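You operate a simulated robot arm through the tools that you are given. There is no shell and no other tool.

You run a simulated robot arm. Do the job below in one go: nothing can be reset, and whatever is moved stays where it is left.

Task
Put things in order on the top of the brown bench. At the end: the sheet with grey and blue block is on the brown board; the jar with brown lid (marked "GRIT") stands where the sheet with grey and blue block stood; the brown mould marked pearl stands where the jar with brown lid stood; the sanding block with blue band stands where the brown mould marked pearl stood; whatever was shut is shut again. Leave all else as you found it, and nothing knocked over.

Only the result counts: the job must be done as asked and must still hold three seconds after the hand-in. Knocking over, shifting, dropping, spilling or breaking anything else fails it. A push-on lid holds only when it is set on centred and level and pressed home; a screw cap is set on level and turned clockwise until tight. Flat cloth is picked up by pressing the open fingertips on it (5 to 10 N) and closing them slowly along it; thin cloth reads only 2 to 8 mm in the jaws.

Robot
A 6-joint arm with a two-finger parallel gripper, fixed in place. Base frame: the origin is at the foot of the arm, x ahead of it, y to its left, z up; the work surface is at about z = 0. Units: cm, rad, N and s.
With the tool pointing down near the work surface it reaches from about 16 to 42 cm from the base axis. Its first joint turns from -1.152 to 1.152 rad. Payload 1.57 kg.
The TCP is the grasp point between the finger pads, 3 cm short of the fingertips. In the tool frame z runs along the fingers and y along their closing line. Largest opening 8 cm; finger width 1.7, thickness 1.2; the body of the gripper, 4 by 8.2 cm, starts 8 cm behind the TCP.
Orientation is that of the tool frame in the base frame, as a unit quaternion [x, y, z, w]. With the fingers straight down and closing along the base's y, the tool's x points along the base's -x, its y along +y and its z along -z.

Tools
- The arm moves only by the tool move_arm. Its argument "increments" is a list of rows, each a list of 7 numbers: the shift along the tool's x, y, z in units of 20 mm (1.0 is 20 mm), then the turn, a rotation vector about the tool's x, y, z in units of 5 degrees (1.0 is 5 degrees), then the opening, from 0 (shut) to 1 (fully open). In form: [[x, y, z, rx, ry, rz, claw], ...]. A call has 1 to 20 rows; each row shifts and turns the commanded pose from where the row before left it, along the tool's axes as they then stand. A call with a number of a shift or a turn outside -1 to 1 is refused whole. A row lasts 0.2 s, in which the tool goes at most 5 cm and 0.15 rad; a call with a longer step from one row to the next is refused whole, and so is a gripper value outside its range. Where a pose cannot be reached the arm comes as near as it can. A force on the tool above 40 N (or 10 N above the force at the start of the call, whichever is more), or a blocked arm, ends the call early, and 0.2 s more pass. Each finger travels about 15.3 cm/s and halts on what it meets, pressing with about 37 N; the grip force reading is that of the motor and also rises with nothing between the fingers. The clock runs only during rows and for 0.2 s after the last one: add rows that do not move to give the fingers time. The reply holds the time, the measured pose of the TCP, the force on the tool along the base axes, the opening and the grip force, in the units named above and with some noise, with the torque about the TCP (base axes, N m) and any sound that the robot's microphone picked up, and new pictures: "pictures" is both (left out), scene, wrist or none.
- Cameras (640 x 400 px; columns grow to the right, rows downward): "scene" is fixed at [6.19, -33.63, 42.28]; the picture's right is [0.72, -0.69, 0.00], its down [-0.41, -0.42, -0.81] and it looks along [0.56, 0.58, -0.59] (base axes); focal length 234 px, centre (320, 200). "wrist" rides on the gripper at [7.2, -0.7, -12.2] in the tool frame; the picture's right is [0.09, 1.00, 0.00], its down [-0.84, 0.08, -0.54] and it looks along [-0.54, 0.05, 0.84] (tool axes); focal length 238 px, centre (320, 200). There is no depth. A picture from a camera that has moved, and an enlarged one, comes with that camera's place and axes in the base frame and with its lens.
- inspect(camera, box): a new picture of the part [left, top, right, bottom] of that camera's present view, enlarged. No time passes.
- job_done(): hands the job in; it is judged then, once.

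Nothing tells you positions but the pictures and the camera data. Unless the task says otherwise, let go and move clear before handing in.

The tools are called after "Emit:" as a command line: name --pt "numbers of a row" for each row, then --argument value for the rest, lists and objects as JSON in quotes. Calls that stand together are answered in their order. move_arm: Moves the arm, as the interface text tells. Its arguments: {"type":"object","properties":{"increments":{"type":"array"},"pictures":{"type":"string","enum":["both","scene","wrist","none"]}},"required":["increments"]} The other tools are called the same way: inspect (camera, box) takes an enlarged picture of a part of a camera's view; job_done () hands the job in.

At the start:

```text
clock: 0.0
tcp_pos: [19.1, 12.73, 28.24]
ee_rot: [0.001, 1.0, 0.0, 0.0]
wrist_force: [-0.1, 1.0, -0.5]
ft_torque: [0.01, 0.01, 0.02]
width: 7.99
gripper_force: 0.1
```

scene: 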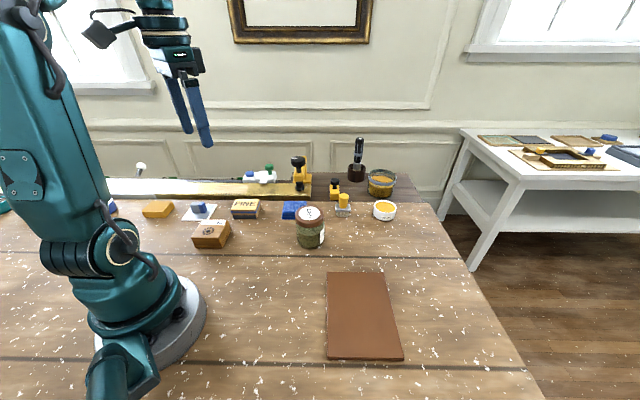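
wrist: 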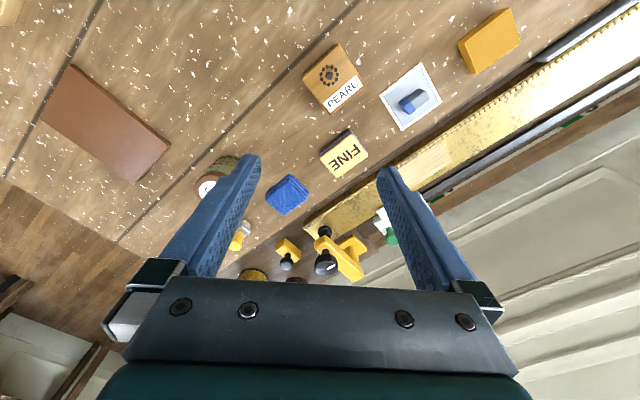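

I see a bench with a row of small things, a jar, a brown board at the front and the arm up at the left. I'll first look closer at each of the things before moving.

Emit:
inspect --camera "scene" --box '[90, 150, 250, 260]'

Emit:
inspect --camera "scene" --box '[220, 150, 410, 260]'

Emit:
inspect --camera "wrist" --box '[260, 0, 560, 190]'

Emit:
inspect --camera "wrist" --box '[160, 120, 400, 290]'

```text
3.64 times, centred on (170, 205) of scene
camera zoom: at [6.19, -33.63, 42.28], right [0.72, -0.69, 0.0], down [-0.41, -0.42, -0.81], along [0.56, 0.58, -0.59], focal length 852 px, centre (866, 182)
```

zoom: 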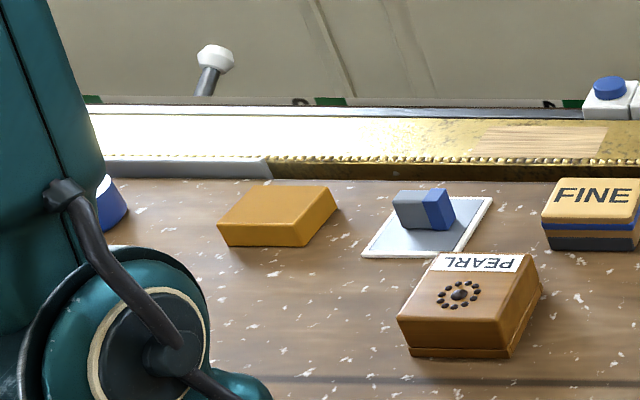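

```text
3.37 times, centred on (315, 205) of scene
camera zoom: at [6.19, -33.63, 42.28], right [0.72, -0.69, 0.0], down [-0.41, -0.42, -0.81], along [0.56, 0.58, -0.59], focal length 790 px, centre (337, 183)
```

zoom: 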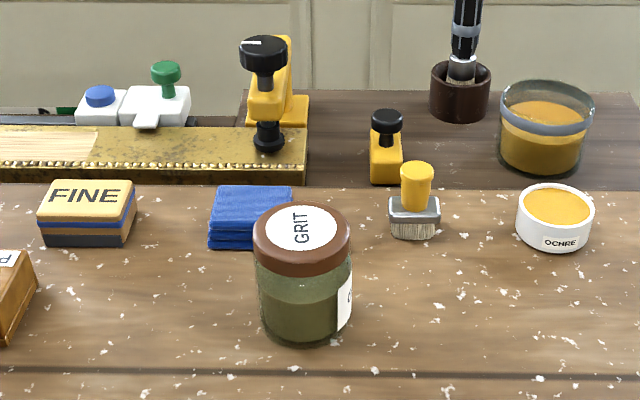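

```text
2.11 times, centred on (410, 95) of wrist
camera zoom: at [11.84, 12.05, 40.45], right [-0.09, 1.0, 0.0], down [0.84, 0.08, 0.54], along [0.54, 0.05, -0.84], focal length 502 px, centre (130, 421)
```

zoom: 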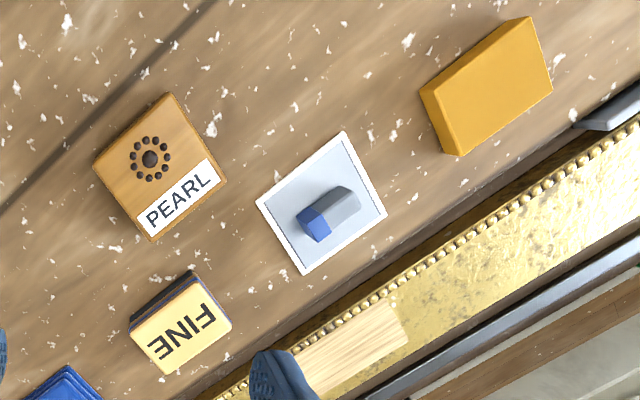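

```text
2.35 times, centred on (280, 205) of wrist
camera zoom: at [11.84, 12.05, 40.45], right [-0.09, 1.0, 0.0], down [0.84, 0.08, 0.54], along [0.54, 0.05, -0.84], focal length 561 px, centre (414, 188)
```

zoom: 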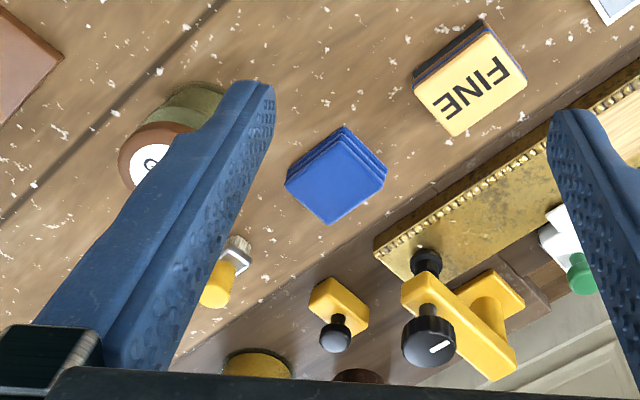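

The things are laid out in lines turned about 45° to the base axes. The sheet (about 7.3 cm square, with a small block on it) is near (17.5, 27), the PEARL mould near (15.7, 14.4), the FINE block near (27.2, 17.6), the jar near (33.3, -2) and the board near (27.6, -22). I'll go above the sheet for a closer look.

Emit:
move_arm --pt "0.1 0.89 0.76 0 0 0 1" --pt "0.1 0.89 0.76 0 0 0 1" --pt "0.1 0.89 0.76 0 0 0 1" --pt "0.1 0.89 0.76 0 0 0 1" --pt "0.1 0.89 0.76 0 0 0 1" --pt "0.1 0.89 0.76 0 0 0 1" --pt "0.1 0.89 0.76 0 0 0 1" --pt "0.1 0.89 0.76 0 0 0 1" --pt "0 0 0 0 0 -1 1" --pt "0 0 0 0 0 -1 1" --pt "0 0 0 0 0 -1 1" --pt "0 0 0 0 0 -1 1" --pt "0 0 0 0 0 -1 1" --pt "0 0 0 0 0 -1 1" --pt "0 0 0 0 0 -1 1" --pt "0 0 0 0 0 -1 1" --pt "0 0 0 0 0 -1 1" --pt "0 0 0 0 0 0 1" --pt "0 0 0 0 0 0 1" --pictures "both"

```text
clock: 4.0
tcp_pos: [17.81, 26.77, 16.16]
ee_rot: [-0.383, 0.924, 0.001, 0.001]
wrist_force: [0.6, 0.2, -0.2]
ft_torque: [-0.03, 0.01, 0.0]
width: 8.02
gripper_force: 0.1
out of reach, approached as far as the arm can: row 8
camera wrist: at [13.21, 21.24, 28.29], right [-0.77, 0.64, 0.0], down [0.54, 0.65, 0.54], along [0.35, 0.42, -0.84], focal length 238 px, centre (320, 200)
```

scene: 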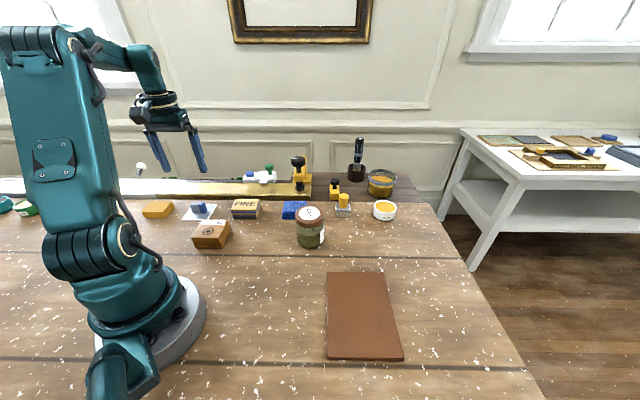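
wrist: 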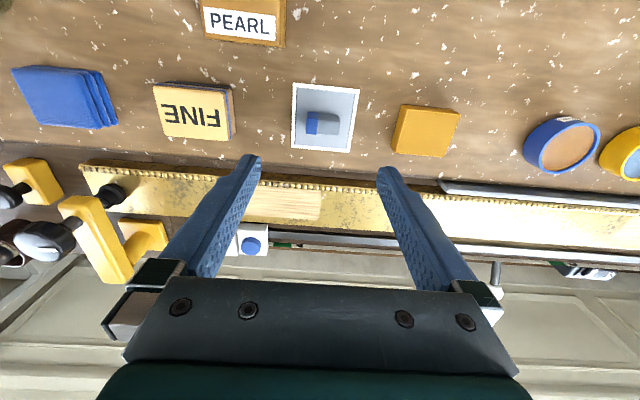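

The tool is above the sheet with the block, aligned to the layout. I'll zoom in on the sheet and the neighbours.

Emit:
inspect --camera "wrist" --box '[270, 70, 380, 165]'

Emit:
inspect --camera "wrist" --box '[120, 0, 480, 200]'

Emit:
inspect --camera "scene" --box '[170, 190, 230, 228]'

Emit:
inspect --camera "scene" --box '[290, 195, 340, 255]'

```text
4.21 times, centred on (325, 118) of wrist
camera zoom: at [13.21, 21.24, 28.29], right [-0.77, 0.64, 0.0], down [0.54, 0.65, 0.54], along [0.35, 0.42, -0.84], focal length 1004 px, centre (299, 547)
```

zoom: 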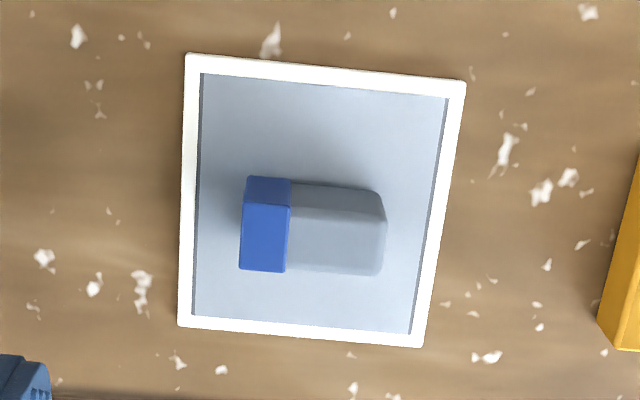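

```text
1.78 times, centred on (300, 100) of wrist
camera zoom: at [13.21, 21.24, 28.29], right [-0.77, 0.64, 0.0], down [0.54, 0.65, 0.54], along [0.35, 0.42, -0.84], focal length 424 px, centre (356, 378)
```

zoom: 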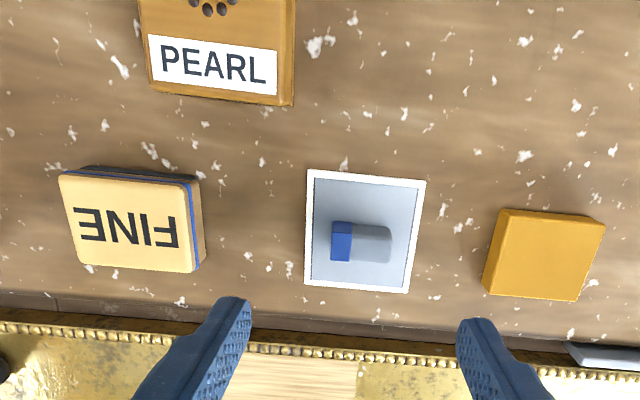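

```text
10.53 times, centred on (200, 209) of scene
camera zoom: at [6.19, -33.63, 42.28], right [0.72, -0.69, 0.0], down [-0.41, -0.42, -0.81], along [0.56, 0.58, -0.59], focal length 2468 px, centre (1583, 105)
```

zoom: 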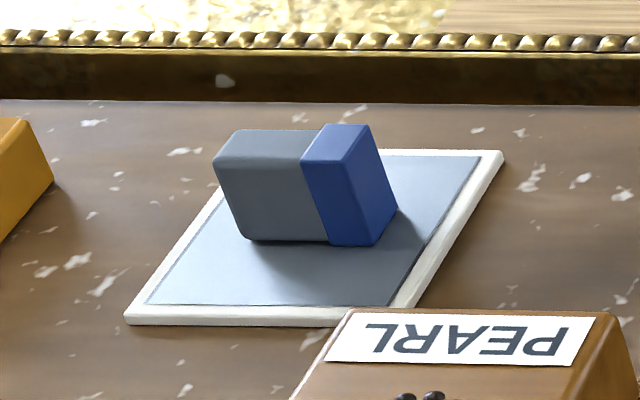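

```text
6.67 times, centred on (315, 225) of scene
camera zoom: at [6.19, -33.63, 42.28], right [0.72, -0.69, 0.0], down [-0.41, -0.42, -0.81], along [0.56, 0.58, -0.59], focal length 1563 px, centre (353, 33)
```

zoom: 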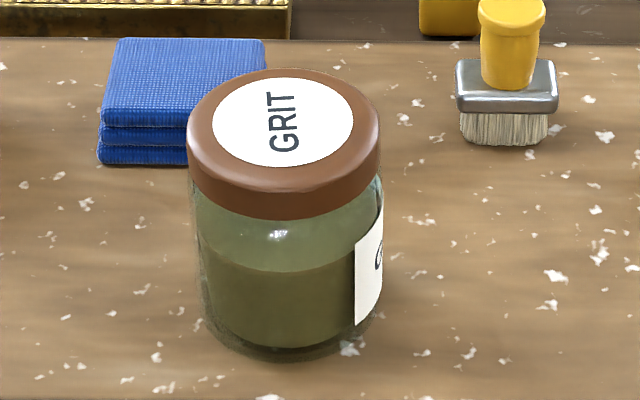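

The sheet is a thin rigid slab about 7.1 cm square, centred near (17.5, 26.95), with the grey and blue block resting at its middle. I'll centre the fingers on it, closing along the bench, and come down to just above the edges.

Emit:
move_arm --pt "0.03 0.175 0 0 0 0 1" --pt "0 0 0.925 0 0 0 1" --pt "0 0 0.925 0 0 0 1" --pt "0 0 0.925 0 0 0 1" --pt "0 0 0.925 0 0 0 1" --pt "0 0 0.925 0 0 0 1" --pt "0 0 0.925 0 0 0 1" --pt "0 0 0 0 0 0 1" --pt "0 0 0 0 0 0 1" --pictures "both"

```text
clock: 6.0
tcp_pos: [17.88, 26.79, 5.04]
ee_rot: [-0.382, 0.924, 0.001, 0.001]
wrist_force: [0.0, 0.3, 0.4]
ft_torque: [0.04, -0.01, 0.02]
width: 8.01
gripper_force: 0.1
out of reach, approached as far as the arm can: row 1
camera wrist: at [13.21, 21.27, 17.13], right [-0.77, 0.64, 0.0], down [0.54, 0.65, 0.54], along [0.35, 0.42, -0.84], focal length 238 px, centre (320, 200)
```

scene: 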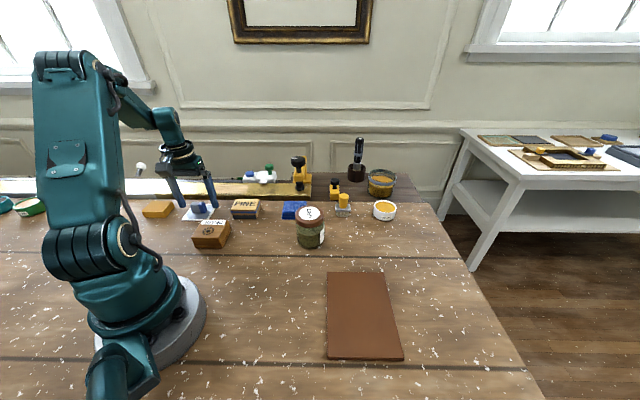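
wrist: 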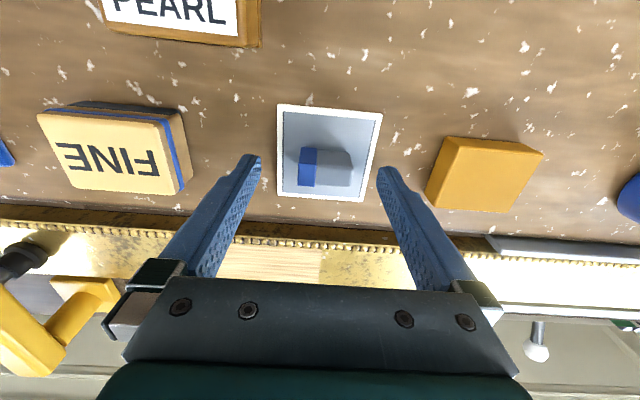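

The arm's first joint is at its end stop here (the TCP stays about 0.4 cm short of the sheet's centre along the bench). I'll rise, turn the hand 90° and grip the sheet across the bench instead, where that offset doesn't matter.

Emit:
move_arm --pt "0 0 -0.85 0 0 0 1" --pt "0 0 -0.85 0 0 0 1" --pt "0 0 -0.85 0 0 0 1" --pt "0 0 0 0 0 1 1" --pt "0 0 0 0 0 1 1" --pt "0 0 0 0 0 1 1" --pt "0 0 0 0 0 1 1" --pt "0 0 0 0 0 1 1" --pt "0 0 0 0 0 1 1" --pt "0 0 0 0 0 1 1" --pt "0 0 0 0 0 1 1" --pt "0 0 0 0 0 1 1" --pt "0 0 0 0 0 1 1" --pt "0 0 0 0 0 1 1" --pt "0 0 0 0 0 1 1" --pt "0 0 0 0 0 1 1" --pt "0 0 0 0 0 1 1" --pt "0 0 0 0 0 1 1" --pt "0 0 0 0 0 1 1" --pt "0 0 0 0 0 1 1" --pictures "none"

Emit:
move_arm --pt "0 0 0 0 0 1 1" --pt "0 0 0 0 0 0 1" --pt "0 0 0 0 0 0 1" --pictures "both"

```text
clock: 10.2
tcp_pos: [17.85, 26.94, 9.99]
ee_rot: [0.342, 0.94, 0.001, 0.0]
wrist_force: [-0.5, -0.4, 0.1]
ft_torque: [0.02, 0.03, -0.03]
width: 8.01
gripper_force: 0.1
```

```text
clock: 11.0
tcp_pos: [17.93, 26.92, 10.15]
ee_rot: [0.383, 0.924, 0.001, -0.001]
wrist_force: [0.9, -0.3, -1.5]
ft_torque: [-0.01, 0.0, 0.04]
width: 8.02
gripper_force: 0.1
camera wrist: at [12.3, 31.45, 22.32], right [0.64, 0.77, 0.0], down [0.65, -0.54, 0.54], along [0.42, -0.34, -0.84], focal length 238 px, centre (320, 200)
```

scene: 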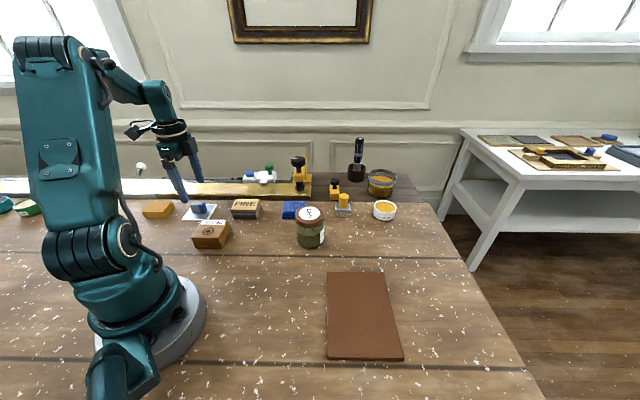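
wrist: 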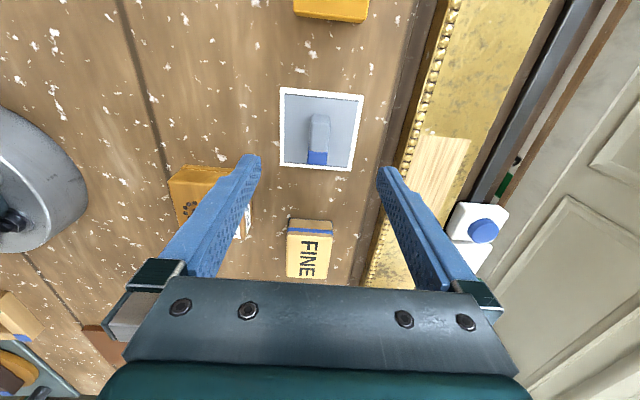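

Now the fingers straddle the sheet across the bench and there's clear room by the strip and the mould. I'll centre and lower most of the way.

Emit:
move_arm --pt "0 -0.15 0 0 0 0 1" --pt "0 0 0.8 0 0 0 1" --pt "0 0 0.8 0 0 0 1" --pt "0 0 0.8 0 0 0 1" --pt "0 0 0.4 0 0 0 1" --pt "0 0 0.3 0 0 0 1" --pt "0 0 0 0 0 0 1" --pt "0 0 0 0 0 0 1" --pictures "both"

Emit:
inspect --camera "wrist" --box '[220, 80, 420, 205]'

```text
clock: 12.8
tcp_pos: [17.69, 26.53, 3.99]
ee_rot: [0.382, 0.924, 0.0, -0.002]
wrist_force: [-0.6, 0.2, -0.2]
ft_torque: [-0.02, 0.03, -0.03]
width: 8.01
gripper_force: 0.1
camera wrist: at [12.11, 31.17, 16.13], right [0.64, 0.77, 0.0], down [0.65, -0.54, 0.54], along [0.42, -0.34, -0.84], focal length 238 px, centre (320, 200)
```

scene: 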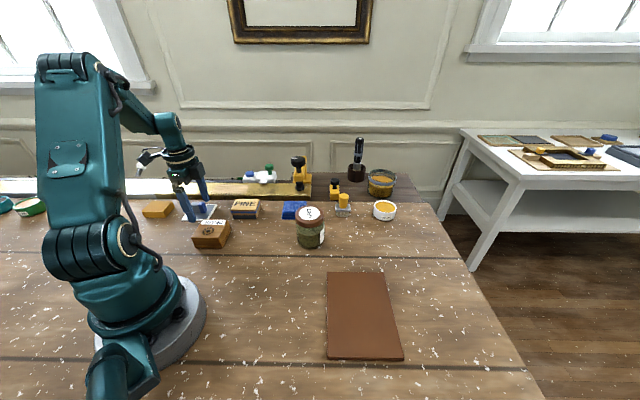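
wrist: 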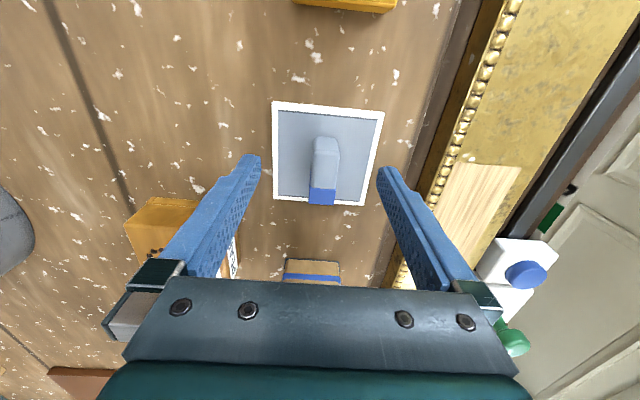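

```text
3.20 times, centred on (320, 142) of wrist
camera zoom: at [12.11, 31.17, 16.13], right [0.64, 0.77, 0.0], down [0.65, -0.54, 0.54], along [0.42, -0.34, -0.84], focal length 763 px, centre (320, 384)
```

zoom: 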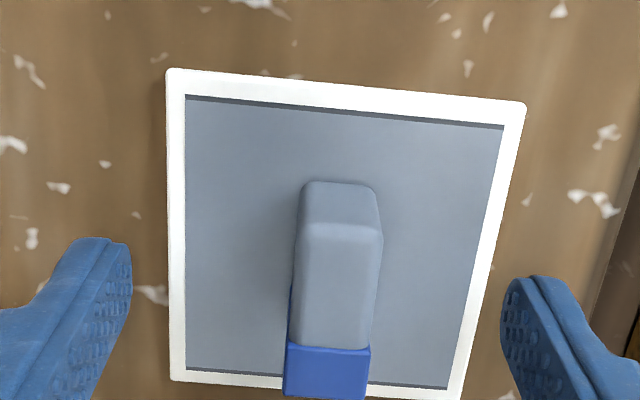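

The fingers straddle the sheet well; a small sideways trim, then down until the tips are just above the bench.

Emit:
move_arm --pt "0 0.085 0 0 0 0 1" --pt "0 0 0.2 0 0 0 1" --pt "0 0 0.1 0 0 0 1" --pt "0 0 0.06 0 0 0 1" --pt "0 0 0 0 0 0 1" --pt "0 0 0 0 0 0 1" --pictures "wrist"

Emit:
inspect --camera "wrist" --box '[220, 80, 420, 205]'

Emit:
inspect --camera "scene" --box '[170, 180, 230, 228]'

```text
clock: 14.2
tcp_pos: [17.84, 26.86, 3.28]
ee_rot: [0.383, 0.924, 0.0, 0.0]
wrist_force: [0.4, 0.2, -0.3]
ft_torque: [0.0, 0.0, -0.01]
width: 8.03
gripper_force: 0.1
camera wrist: at [12.2, 31.33, 15.46], right [0.64, 0.77, 0.0], down [0.65, -0.54, 0.54], along [0.42, -0.34, -0.84], focal length 238 px, centre (320, 200)
```

wrist: 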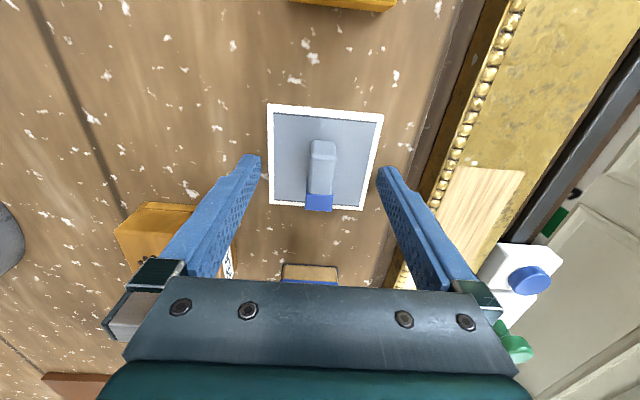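

```text
3.20 times, centred on (320, 142) of wrist
camera zoom: at [12.2, 31.33, 15.46], right [0.64, 0.77, 0.0], down [0.65, -0.54, 0.54], along [0.42, -0.34, -0.84], focal length 763 px, centre (320, 384)
```

zoom: 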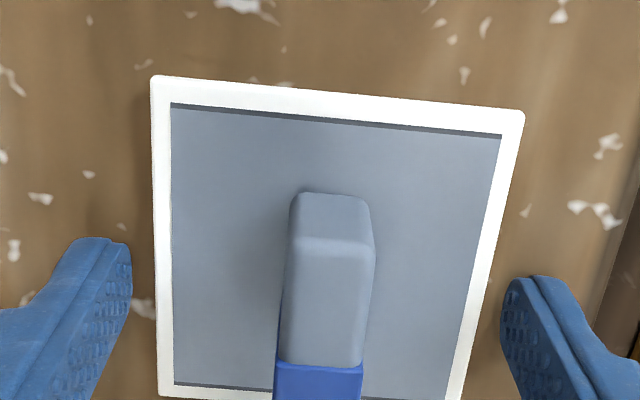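

```text
8.33 times, centred on (200, 204) of scene
camera zoom: at [6.19, -33.63, 42.28], right [0.72, -0.69, 0.0], down [-0.41, -0.42, -0.81], along [0.56, 0.58, -0.59], focal length 1954 px, centre (1320, 167)
```

zoom: 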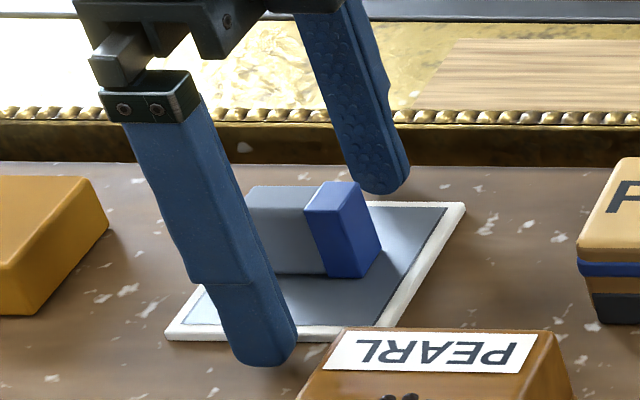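

Both tips clear the sheet's edges evenly. I'll go down the last 1.5 mm and close slowly on the edges.

Emit:
move_arm --pt "0 0 0.04 0 0 0 1" --pt "0 0 0.03 0 0 0 1" --pt "0 0 0 0 0 0 0.96" --pt "0 0 0 0 0 0 0.93" --pt "0 0 0 0 0 0 0.91" --pt "0 0 0 0 0 0 0.89" --pt "0 0 0 0 0 0 0.87" --pt "0 0 0 0 0 0 0.85" --pt "0 0 0 0 0 0 0.85" --pt "0 0 0 0 0 0 0.85" --pictures "wrist"

Emit:
inspect --camera "wrist" --box '[220, 80, 420, 205]'

Emit:
inspect --camera "scene" --box '[170, 180, 230, 228]'

```text
clock: 16.4
tcp_pos: [17.7, 26.59, 3.15]
ee_rot: [0.383, 0.924, 0.002, -0.001]
wrist_force: [-0.7, 0.5, 0.2]
ft_torque: [-0.02, -0.02, -0.02]
width: 7.04
gripper_force: 37.0
camera wrist: at [12.2, 31.3, 15.26], right [0.64, 0.77, 0.0], down [0.65, -0.54, 0.54], along [0.42, -0.34, -0.84], focal length 238 px, centre (320, 200)
```

wrist: 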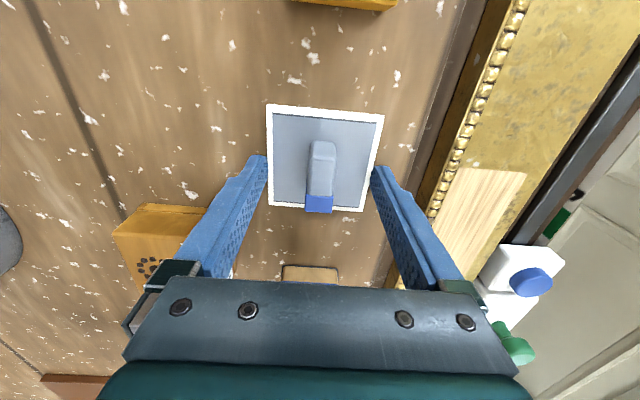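

```text
3.20 times, centred on (320, 142) of wrist
camera zoom: at [12.2, 31.3, 15.26], right [0.64, 0.77, 0.0], down [0.65, -0.54, 0.54], along [0.42, -0.34, -0.84], focal length 763 px, centre (320, 384)
```

zoom: 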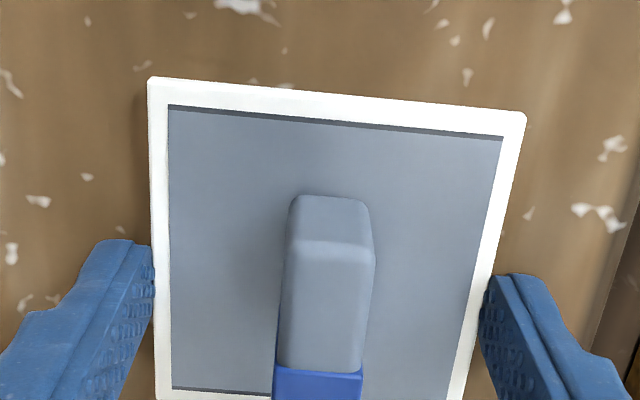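

```text
8.33 times, centred on (200, 204) of scene
camera zoom: at [6.19, -33.63, 42.28], right [0.72, -0.69, 0.0], down [-0.41, -0.42, -0.81], along [0.56, 0.58, -0.59], focal length 1954 px, centre (1320, 167)
```

zoom: 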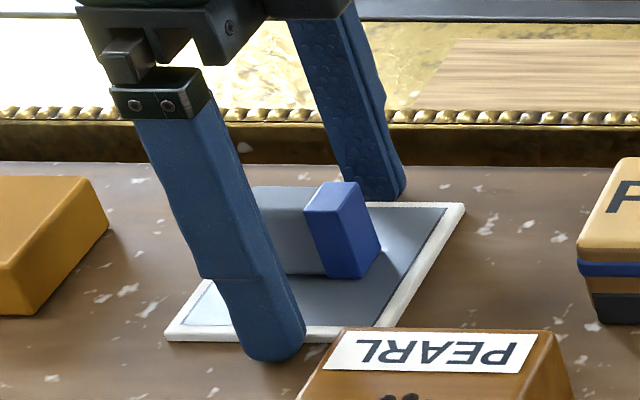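

The sheet is held at 7.04 cm with firm grip. I'll lift slowly a little and check it stays level with the block on it.

Emit:
move_arm --pt "0 0 -0.1 0 0 0 0.85" --pt "0 0 -0.15 0 0 0 0.85" --pt "0 0 -0.2 0 0 0 0.85" --pt "0 0 -0.25 0 0 0 0.85" --pt "0 0 -0.25 0 0 0 0.85" --pt "0 0 -0.2 0 0 0 0.85" --pt "0 0 -0.1 0 0 0 0.85" --pt "0 0 0 0 0 0 0.85" --pictures "wrist"

Emit:
inspect --camera "wrist" --box '[220, 80, 420, 205]'

Emit:
inspect --camera "scene" --box '[170, 170, 230, 218]'

```text
clock: 18.2
tcp_pos: [17.88, 26.73, 5.6]
ee_rot: [0.384, 0.923, 0.001, 0.0]
wrist_force: [0.3, 0.7, -0.2]
ft_torque: [0.01, 0.02, 0.0]
width: 7.06
gripper_force: 36.5
camera wrist: at [12.21, 31.32, 17.79], right [0.64, 0.77, 0.0], down [0.65, -0.54, 0.54], along [0.42, -0.34, -0.84], focal length 238 px, centre (320, 200)
```

wrist: 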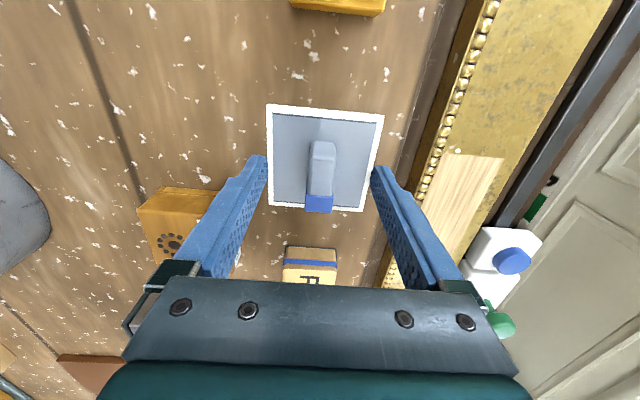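

```text
3.20 times, centred on (320, 142) of wrist
camera zoom: at [12.21, 31.32, 17.79], right [0.64, 0.77, 0.0], down [0.65, -0.54, 0.54], along [0.42, -0.34, -0.84], focal length 763 px, centre (320, 384)
```

zoom: 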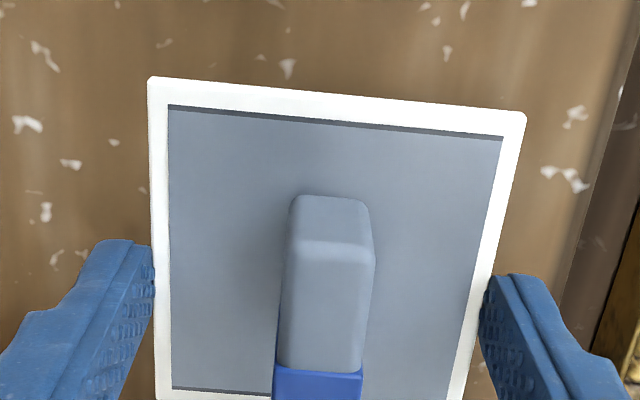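

```text
8.33 times, centred on (200, 194) of scene
camera zoom: at [6.19, -33.63, 42.28], right [0.72, -0.69, 0.0], down [-0.41, -0.42, -0.81], along [0.56, 0.58, -0.59], focal length 1954 px, centre (1320, 250)
```

zoom: 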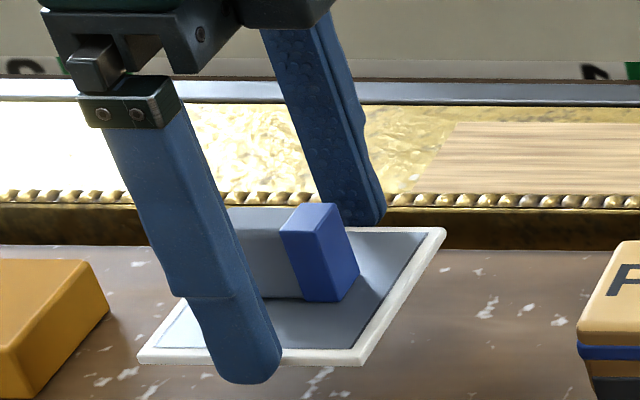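

The sheet lifted level with its block steady. I'll raise it well above the jar's height and carry it gently toward the board.

Emit:
move_arm --pt "0 0 -0.25 0 0 0 0.85" --pt "0 0 -0.5 0 0 0 0.85" --pt "0 0 -0.5 0 0 0 0.85" --pt "0 0 -0.5 0 0 0 0.85" --pt "0 0 -0.5 0 0 0 0.85" --pt "0 0 -0.5 0 0 0 0.85" --pt "0 0 -0.5 0 0 0 0.85" --pt "0 0 -0.5 0 0 0 0.85" --pt "0 0 -0.5 0 0 0 0.85" --pt "0 0 -0.25 0 0 0 0.85" --pt "-0.2 -0.13 0 0 0 0 0.85" --pt "-0.4 -0.26 0 0 0 0 0.85" --pt "-0.59 -0.39 0 0 0 0 0.85" --pt "-0.59 -0.39 0 0 0 0 0.85" --pt "-0.59 -0.39 0 0 0 0 0.85" --pt "-0.59 -0.39 0 0 0 0 0.85" --pt "-0.59 -0.39 0 0 0 0 0.85" --pt "-0.4 -0.26 0 0 0 0 0.85" --pt "-0.2 -0.13 0 0 0 0 0.85" --pictures "wrist"

```text
clock: 22.2
tcp_pos: [19.74, 17.06, 14.66]
ee_rot: [0.382, 0.924, 0.002, -0.001]
wrist_force: [-0.6, 0.3, 0.3]
ft_torque: [0.04, -0.02, 0.02]
width: 7.02
gripper_force: 36.7
camera wrist: at [14.2, 21.56, 26.75], right [0.64, 0.77, 0.0], down [0.65, -0.54, 0.54], along [0.42, -0.34, -0.84], focal length 238 px, centre (320, 200)
```

wrist: 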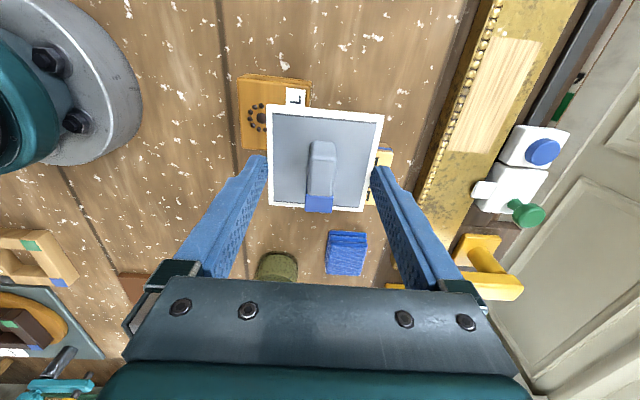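

The sheet is riding steadily. I'll carry on toward the board at the same height.

Emit:
move_arm --pt "-0.2 -0.13 0 0 0 0 0.85" --pt "-0.4 -0.26 0 0 0 0 0.85" --pt "-0.6 -0.4 0 0 0 0 0.85" --pt "-0.7 -0.465 0 0 0 0 0.85" --pt "-0.7 -0.465 0 0 0 0 0.85" --pt "-0.7 -0.465 0 0 0 0 0.85" --pt "-0.7 -0.465 0 0 0 0 0.85" --pt "-0.7 -0.465 0 0 0 0 0.85" --pt "-0.7 -0.465 0 0 0 0 0.85" --pt "-0.7 -0.465 0 0 0 0 0.85" --pt "-0.7 -0.465 0 0 0 0 0.85" --pt "-0.7 -0.465 0 0 0 0 0.85" --pt "-0.7 -0.465 0 0 0 0 0.85" --pt "-0.7 -0.465 0 0 0 0 0.85" --pt "-0.6 -0.4 0 0 0 0 0.85" --pt "-0.4 -0.26 0 0 0 0 0.85" --pt "-0.2 -0.13 0 0 0 0 0.85" --pt "0 0 0 0 0 0 0.85" --pictures "both"

```text
clock: 26.0
tcp_pos: [24.56, -6.71, 14.62]
ee_rot: [0.382, 0.924, 0.001, 0.0]
wrist_force: [-0.1, -0.3, 0.0]
ft_torque: [0.0, -0.02, -0.01]
width: 7.04
gripper_force: 36.6
camera wrist: at [19.06, -2.21, 26.75], right [0.64, 0.77, 0.0], down [0.65, -0.54, 0.54], along [0.42, -0.34, -0.84], focal length 238 px, centre (320, 200)
```

scene: 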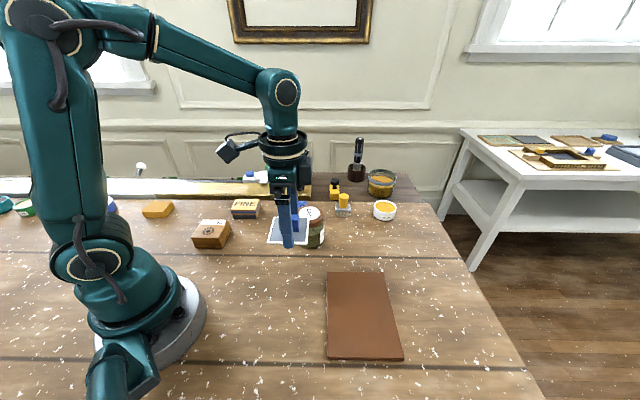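
wrist: 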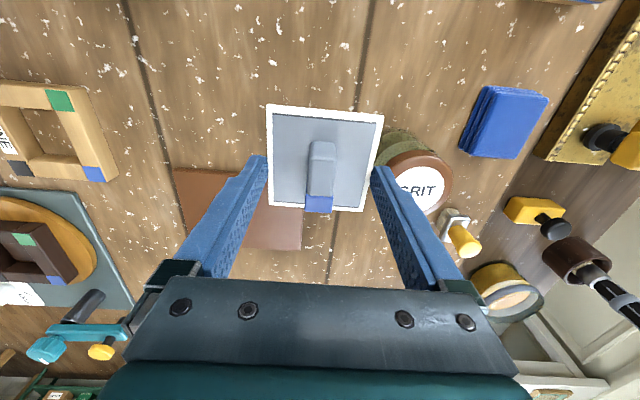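

Past the jar, now the last stretch to above the board.

Emit:
move_arm --pt "-0.2 -0.134 0 0 0 0 0.85" --pt "-0.4 -0.267 0 0 0 0 0.85" --pt "-0.6 -0.4 0 0 0 0 0.85" --pt "-0.7 -0.468 0 0 0 0 0.85" --pt "-0.7 -0.468 0 0 0 0 0.85" --pt "-0.7 -0.468 0 0 0 0 0.85" --pt "-0.7 -0.468 0 0 0 0 0.85" --pt "-0.7 -0.468 0 0 0 0 0.85" --pt "-0.7 -0.468 0 0 0 0 0.85" --pt "-0.6 -0.4 0 0 0 0 0.85" --pt "-0.4 -0.267 0 0 0 0 0.85" --pt "-0.08 -0.06 0 0 0 0 0.85" --pt "0 0 0 0 0 0 0.85" --pictures "both"

```text
clock: 28.8
tcp_pos: [27.61, -22.19, 14.45]
ee_rot: [0.382, 0.924, 0.002, -0.001]
wrist_force: [-0.1, -0.6, -0.4]
ft_torque: [-0.01, -0.01, 0.02]
width: 7.05
gripper_force: 36.8
camera wrist: at [22.03, -17.55, 26.71], right [0.64, 0.77, 0.0], down [0.65, -0.54, 0.54], along [0.42, -0.34, -0.84], focal length 238 px, centre (320, 200)
```

scene: 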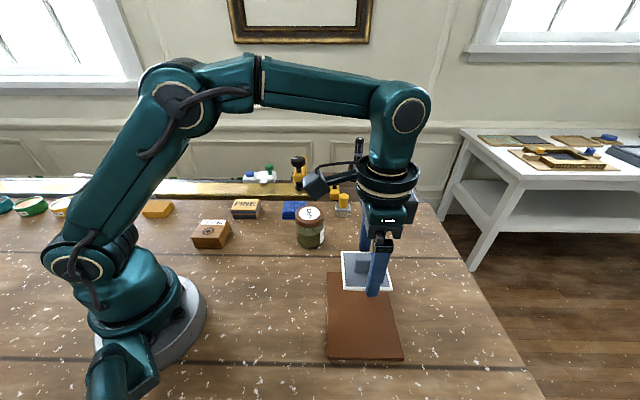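
wrist: 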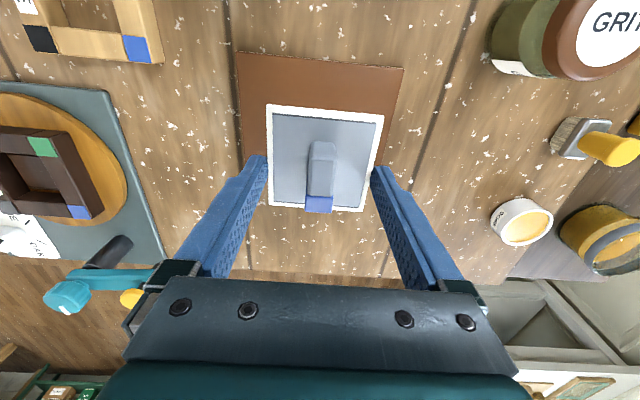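

The sheet hangs over the board's middle (board centre about (27.2, -22.4)). I'll lower it to a couple of centimetres above the board and look at the side.

Emit:
move_arm --pt "0 0 0.2 0 0 0 0.85" --pt "0 0 0.4 0 0 0 0.85" --pt "0 0 0.6 0 0 0 0.85" --pt "0 0 0.6 0 0 0 0.85" --pt "0 0 0.6 0 0 0 0.85" --pt "0 0 0.6 0 0 0 0.85" --pt "0 0 0.6 0 0 0 0.85" --pt "0 0 0.4 0 0 0 0.85" --pt "0 0 0.2 0 0 0 0.85" --pt "0 0 0.1 0 0 0 0.85" --pt "0 0 0 0 0 0 0.85" --pt "0 0 0 0 0 0 0.85" --pictures "both"

Emit:
inspect --camera "scene" --box '[310, 240, 430, 370]'

```text
clock: 31.4
tcp_pos: [27.65, -22.01, 5.84]
ee_rot: [0.383, 0.924, 0.002, 0.0]
wrist_force: [-1.1, 0.1, -0.4]
ft_torque: [-0.01, 0.0, -0.05]
width: 7.01
gripper_force: 37.1
camera wrist: at [22.03, -17.44, 18.05], right [0.64, 0.77, 0.0], down [0.65, -0.54, 0.54], along [0.42, -0.34, -0.84], focal length 238 px, centre (320, 200)
```

scene: 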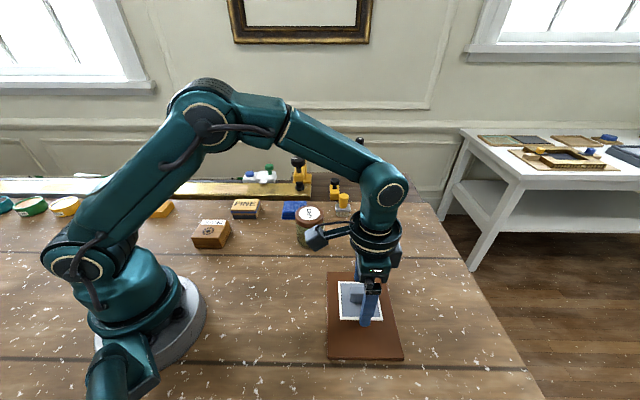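
wrist: 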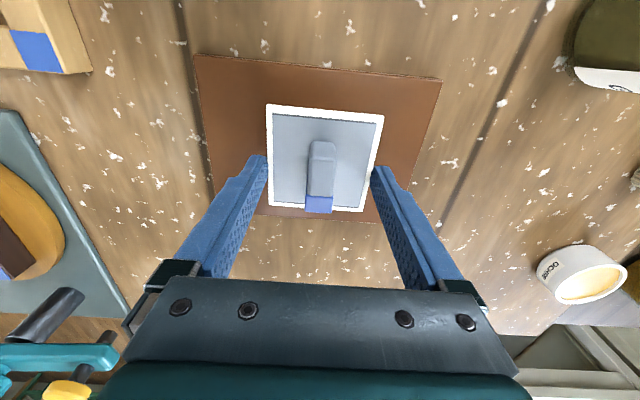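

```text
3.08 times, centred on (370, 305) of scene
camera zoom: at [6.19, -33.63, 42.28], right [0.72, -0.69, 0.0], down [-0.41, -0.42, -0.81], along [0.56, 0.58, -0.59], focal length 721 px, centre (166, -123)
```

zoom: 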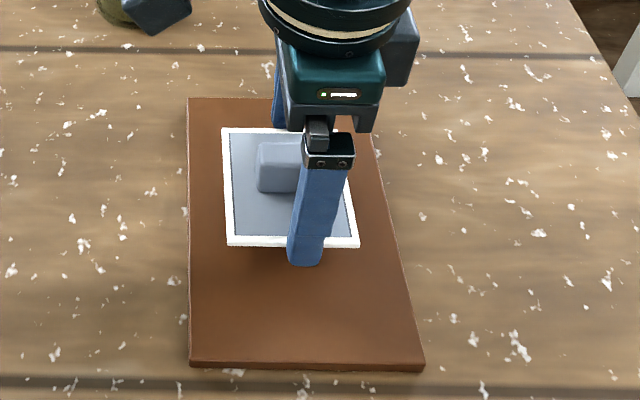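

The sheet is over the board with room all round. I'll lower it gently toward contact.

Emit:
move_arm --pt "0 0 0.25 0 0 0 0.85" --pt "0 0 0.25 0 0 0 0.85" --pt "0 0 0.15 0 0 0 0.85" --pt "0 0 0.08 0 0 0 0.85" --pt "0 0 0 0 0 0 0.85" --pt "0 0 0 0 0 0 0.85" --pictures "none"

Emit:
inspect --camera "scene" --box '[320, 260, 400, 330]'

```text
clock: 32.8
tcp_pos: [27.5, -22.01, 4.52]
ee_rot: [0.382, 0.924, 0.001, -0.001]
wrist_force: [0.4, 0.4, -0.3]
ft_torque: [0.0, -0.02, 0.01]
width: 7.04
gripper_force: 36.9
```

```text
5.71 times, centred on (360, 295) of scene
camera zoom: at [6.19, -33.63, 42.28], right [0.72, -0.69, 0.0], down [-0.41, -0.42, -0.81], along [0.56, 0.58, -0.59], focal length 1340 px, centre (91, -343)
```

zoom: 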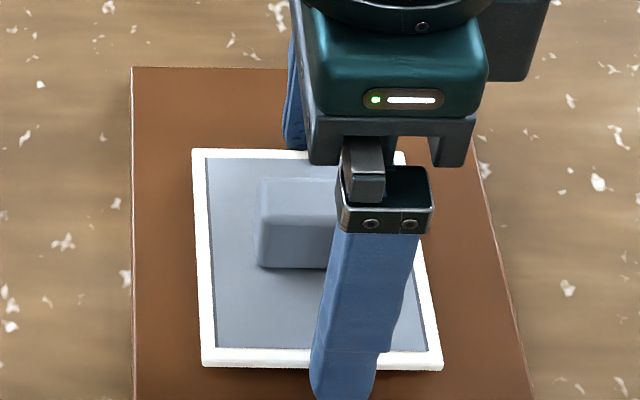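

No contact yet; I'll keep going down in small steps while watching the force.

Emit:
move_arm --pt "0 0 0.07 0 0 0 0.85" --pt "0 0 0.07 0 0 0 0.85" --pt "0 0 0.05 0 0 0 0.85" --pt "0 0 0 0 0 0 0.85" --pictures "none"

Emit:
move_arm --pt "0 0 0.04 0 0 0 0.85" --pt "0 0 0 0 0 0 0.85" --pictures "none"

```text
clock: 33.8
tcp_pos: [27.59, -22.01, 4.16]
ee_rot: [0.383, 0.924, 0.001, -0.001]
wrist_force: [-0.7, 0.2, -0.5]
ft_torque: [-0.02, -0.04, -0.04]
width: 7.05
gripper_force: 36.5
```

```text
clock: 34.4
tcp_pos: [27.54, -22.04, 3.96]
ee_rot: [0.382, 0.924, 0.001, 0.0]
wrist_force: [-1.2, 0.4, 8.5]
ft_torque: [0.13, 0.13, 0.02]
width: 7.02
gripper_force: 37.3
```

The sheet has touched down on the board (8.5 N). I'll open the fingers and rise.

Emit:
move_arm --pt "0 0 0 0 0 0 0.88" --pt "0 0 0 0 0 0 0.9" --pt "0 0 0 0 0 0 0.93" --pt "0 0 0 0 0 0 0.97" --pt "0 0 0 0 0 0 1" --pt "0 0 0 0 0 0 1" --pt "0 0 -0.3 0 0 0 1" --pt "0 0 -0.8 0 0 0 1" --pt "0 0 -0.9 0 0 0 1" --pt "0 0 -0.9 0 0 0 1" --pt "0 0 -0.9 0 0 0 1" --pt "0 0 -0.9 0 0 0 1" --pt "0 0 0 0 0 0 1" --pictures "both"

Emit:
inspect --camera "scene" --box '[310, 260, 420, 370]'

```text
clock: 37.2
tcp_pos: [27.51, -21.97, 13.36]
ee_rot: [0.382, 0.924, 0.001, -0.001]
wrist_force: [-0.9, 0.3, -0.2]
ft_torque: [0.01, 0.01, 0.0]
width: 8.02
gripper_force: 0.0
camera wrist: at [21.97, -17.45, 25.53], right [0.64, 0.77, 0.0], down [0.65, -0.54, 0.54], along [0.42, -0.34, -0.84], focal length 238 px, centre (320, 200)
```

scene: 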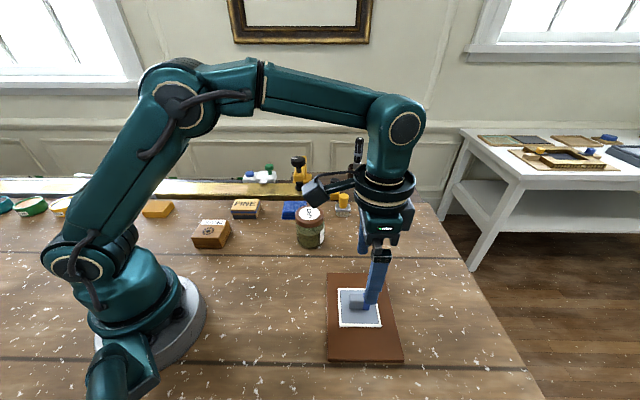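
wrist: 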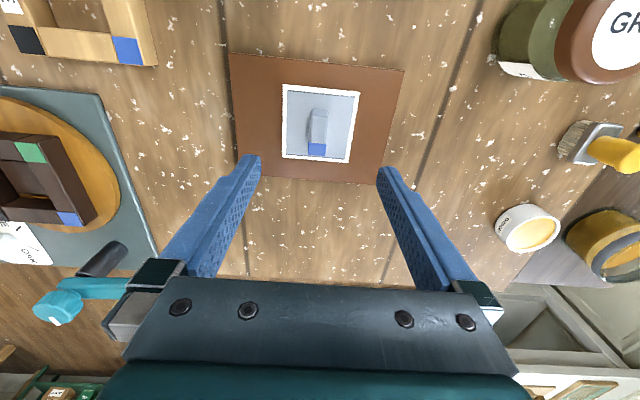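

```text
3.64 times, centred on (365, 315) of scene
camera zoom: at [6.19, -33.63, 42.28], right [0.72, -0.69, 0.0], down [-0.41, -0.42, -0.81], along [0.56, 0.58, -0.59], focal length 852 px, centre (156, -218)
```

zoom: 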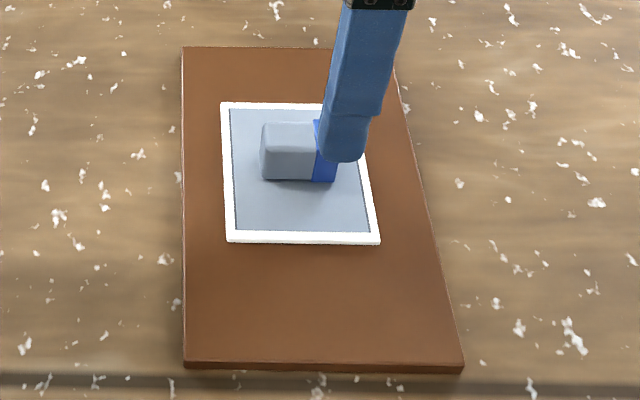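

The sheet with its block lies well inside the board. Next I go above the jar (about (33.3, -2)) to locate it precisely.

Emit:
move_arm --pt "0.2 0.38 -0.4 0 0 0 1" --pt "0.42 0.76 -0.4 0 0 0 1" --pt "0.42 0.76 -0.4 0 0 0 1" --pt "0.42 0.76 -0.4 0 0 0 1" --pt "0.42 0.76 0 0 0 0 1" --pt "0.42 0.76 0 0 0 0 1" --pt "0.42 0.76 0 0 0 0 1" --pt "0.42 0.76 0 0 0 0 1" --pt "0.42 0.76 0 0 0 0 1" --pt "0.42 0.76 0 0 0 0 1" --pt "0.42 0.76 0 0 0 0 1" --pt "0.42 0.76 0 0 0 0 1" --pt "0.2 0.38 0 0 0 0 1" --pt "0 0 0 0 0 0 1" --pt "0 0 0 0 0 0 1" --pictures "both"

Emit:
inspect --camera "wrist" --box '[220, 60, 420, 190]'

Emit:
inspect --camera "scene" --box '[310, 260, 420, 370]'

```text
clock: 40.4
tcp_pos: [33.34, -2.15, 16.58]
ee_rot: [0.382, 0.924, 0.001, -0.002]
wrist_force: [-0.1, 2.5, -0.8]
ft_torque: [0.0, -0.03, -0.02]
width: 8.01
gripper_force: 0.0
camera wrist: at [27.84, 2.53, 28.72], right [0.64, 0.77, 0.0], down [0.65, -0.54, 0.54], along [0.42, -0.34, -0.84], focal length 238 px, centre (320, 200)
```

scene: 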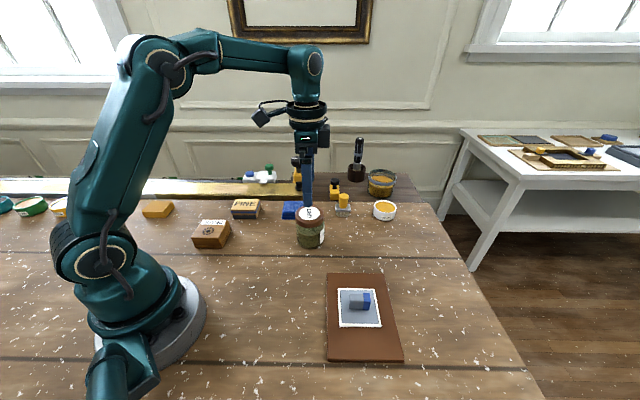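
wrist: 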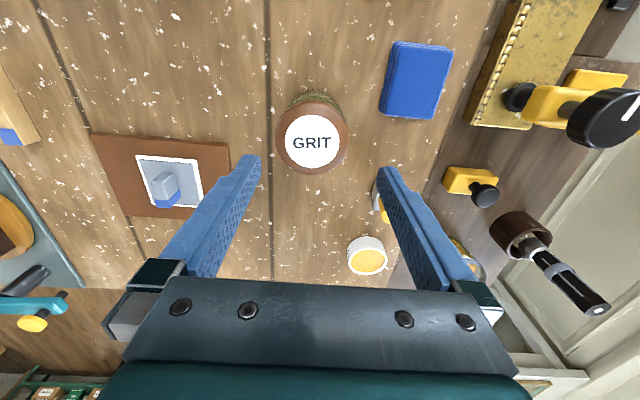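

```text
3.08 times, centred on (320, 125) of wrist
camera zoom: at [27.84, 2.53, 28.72], right [0.64, 0.77, 0.0], down [0.65, -0.54, 0.54], along [0.42, -0.34, -0.84], focal length 733 px, centre (320, 431)
```

zoom: 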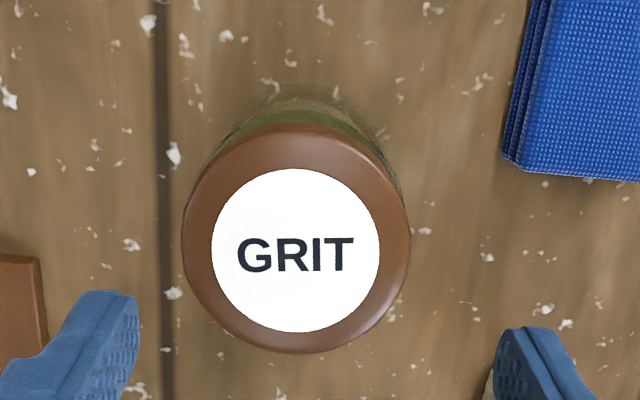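

```text
3.64 times, centred on (365, 315) of scene
camera zoom: at [6.19, -33.63, 42.28], right [0.72, -0.69, 0.0], down [-0.41, -0.42, -0.81], along [0.56, 0.58, -0.59], focal length 852 px, centre (156, -218)
```

zoom: 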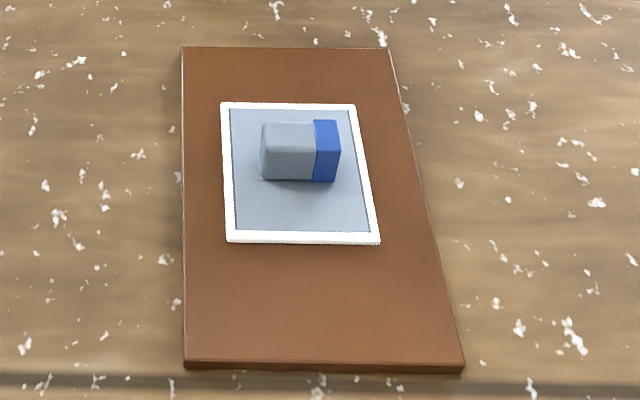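

The jar's lid centre comes out near (32.9, -2.5), top about 8.5 cm high. I'll zoom in to compare the lid and body widths before gripping.

Emit:
inspect --camera "scene" --box '[292, 203, 328, 228]'

Emit:
inspect --camera "scene" --box '[290, 222, 330, 252]'

Emit:
inspect --camera "wrist" --box '[262, 82, 362, 182]'

```text
16.00 times, centred on (310, 216) of scene
camera zoom: at [6.19, -33.63, 42.28], right [0.72, -0.69, 0.0], down [-0.41, -0.42, -0.81], along [0.56, 0.58, -0.59], focal length 3751 px, centre (480, -48)
```

zoom: 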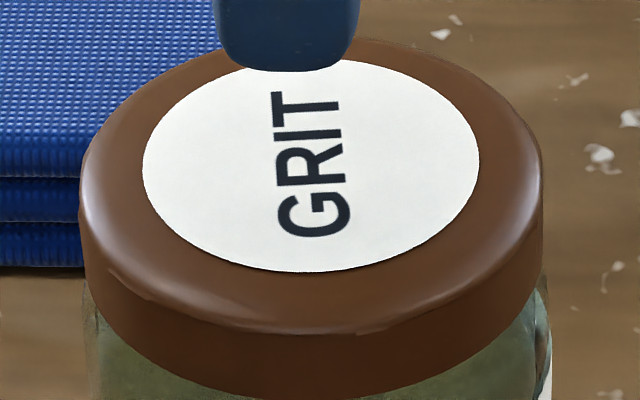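

```text
13.33 times, centred on (310, 237) of scene
camera zoom: at [6.19, -33.63, 42.28], right [0.72, -0.69, 0.0], down [-0.41, -0.42, -0.81], along [0.56, 0.58, -0.59], focal length 3126 px, centre (453, -293)
```

zoom: 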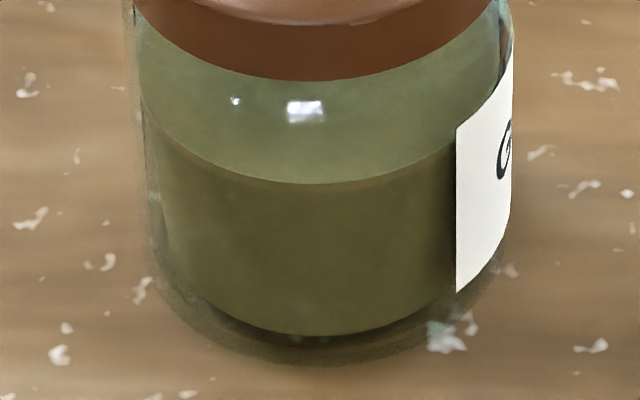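

```text
4.00 times, centred on (312, 132) of wrist
camera zoom: at [27.84, 2.53, 28.72], right [0.64, 0.77, 0.0], down [0.65, -0.54, 0.54], along [0.42, -0.34, -0.84], focal length 953 px, centre (352, 472)
```

zoom: 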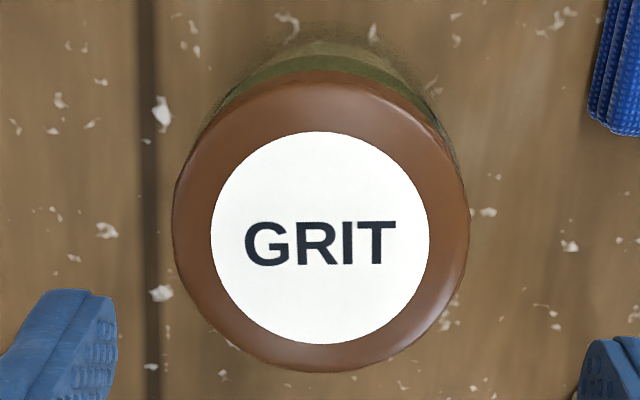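

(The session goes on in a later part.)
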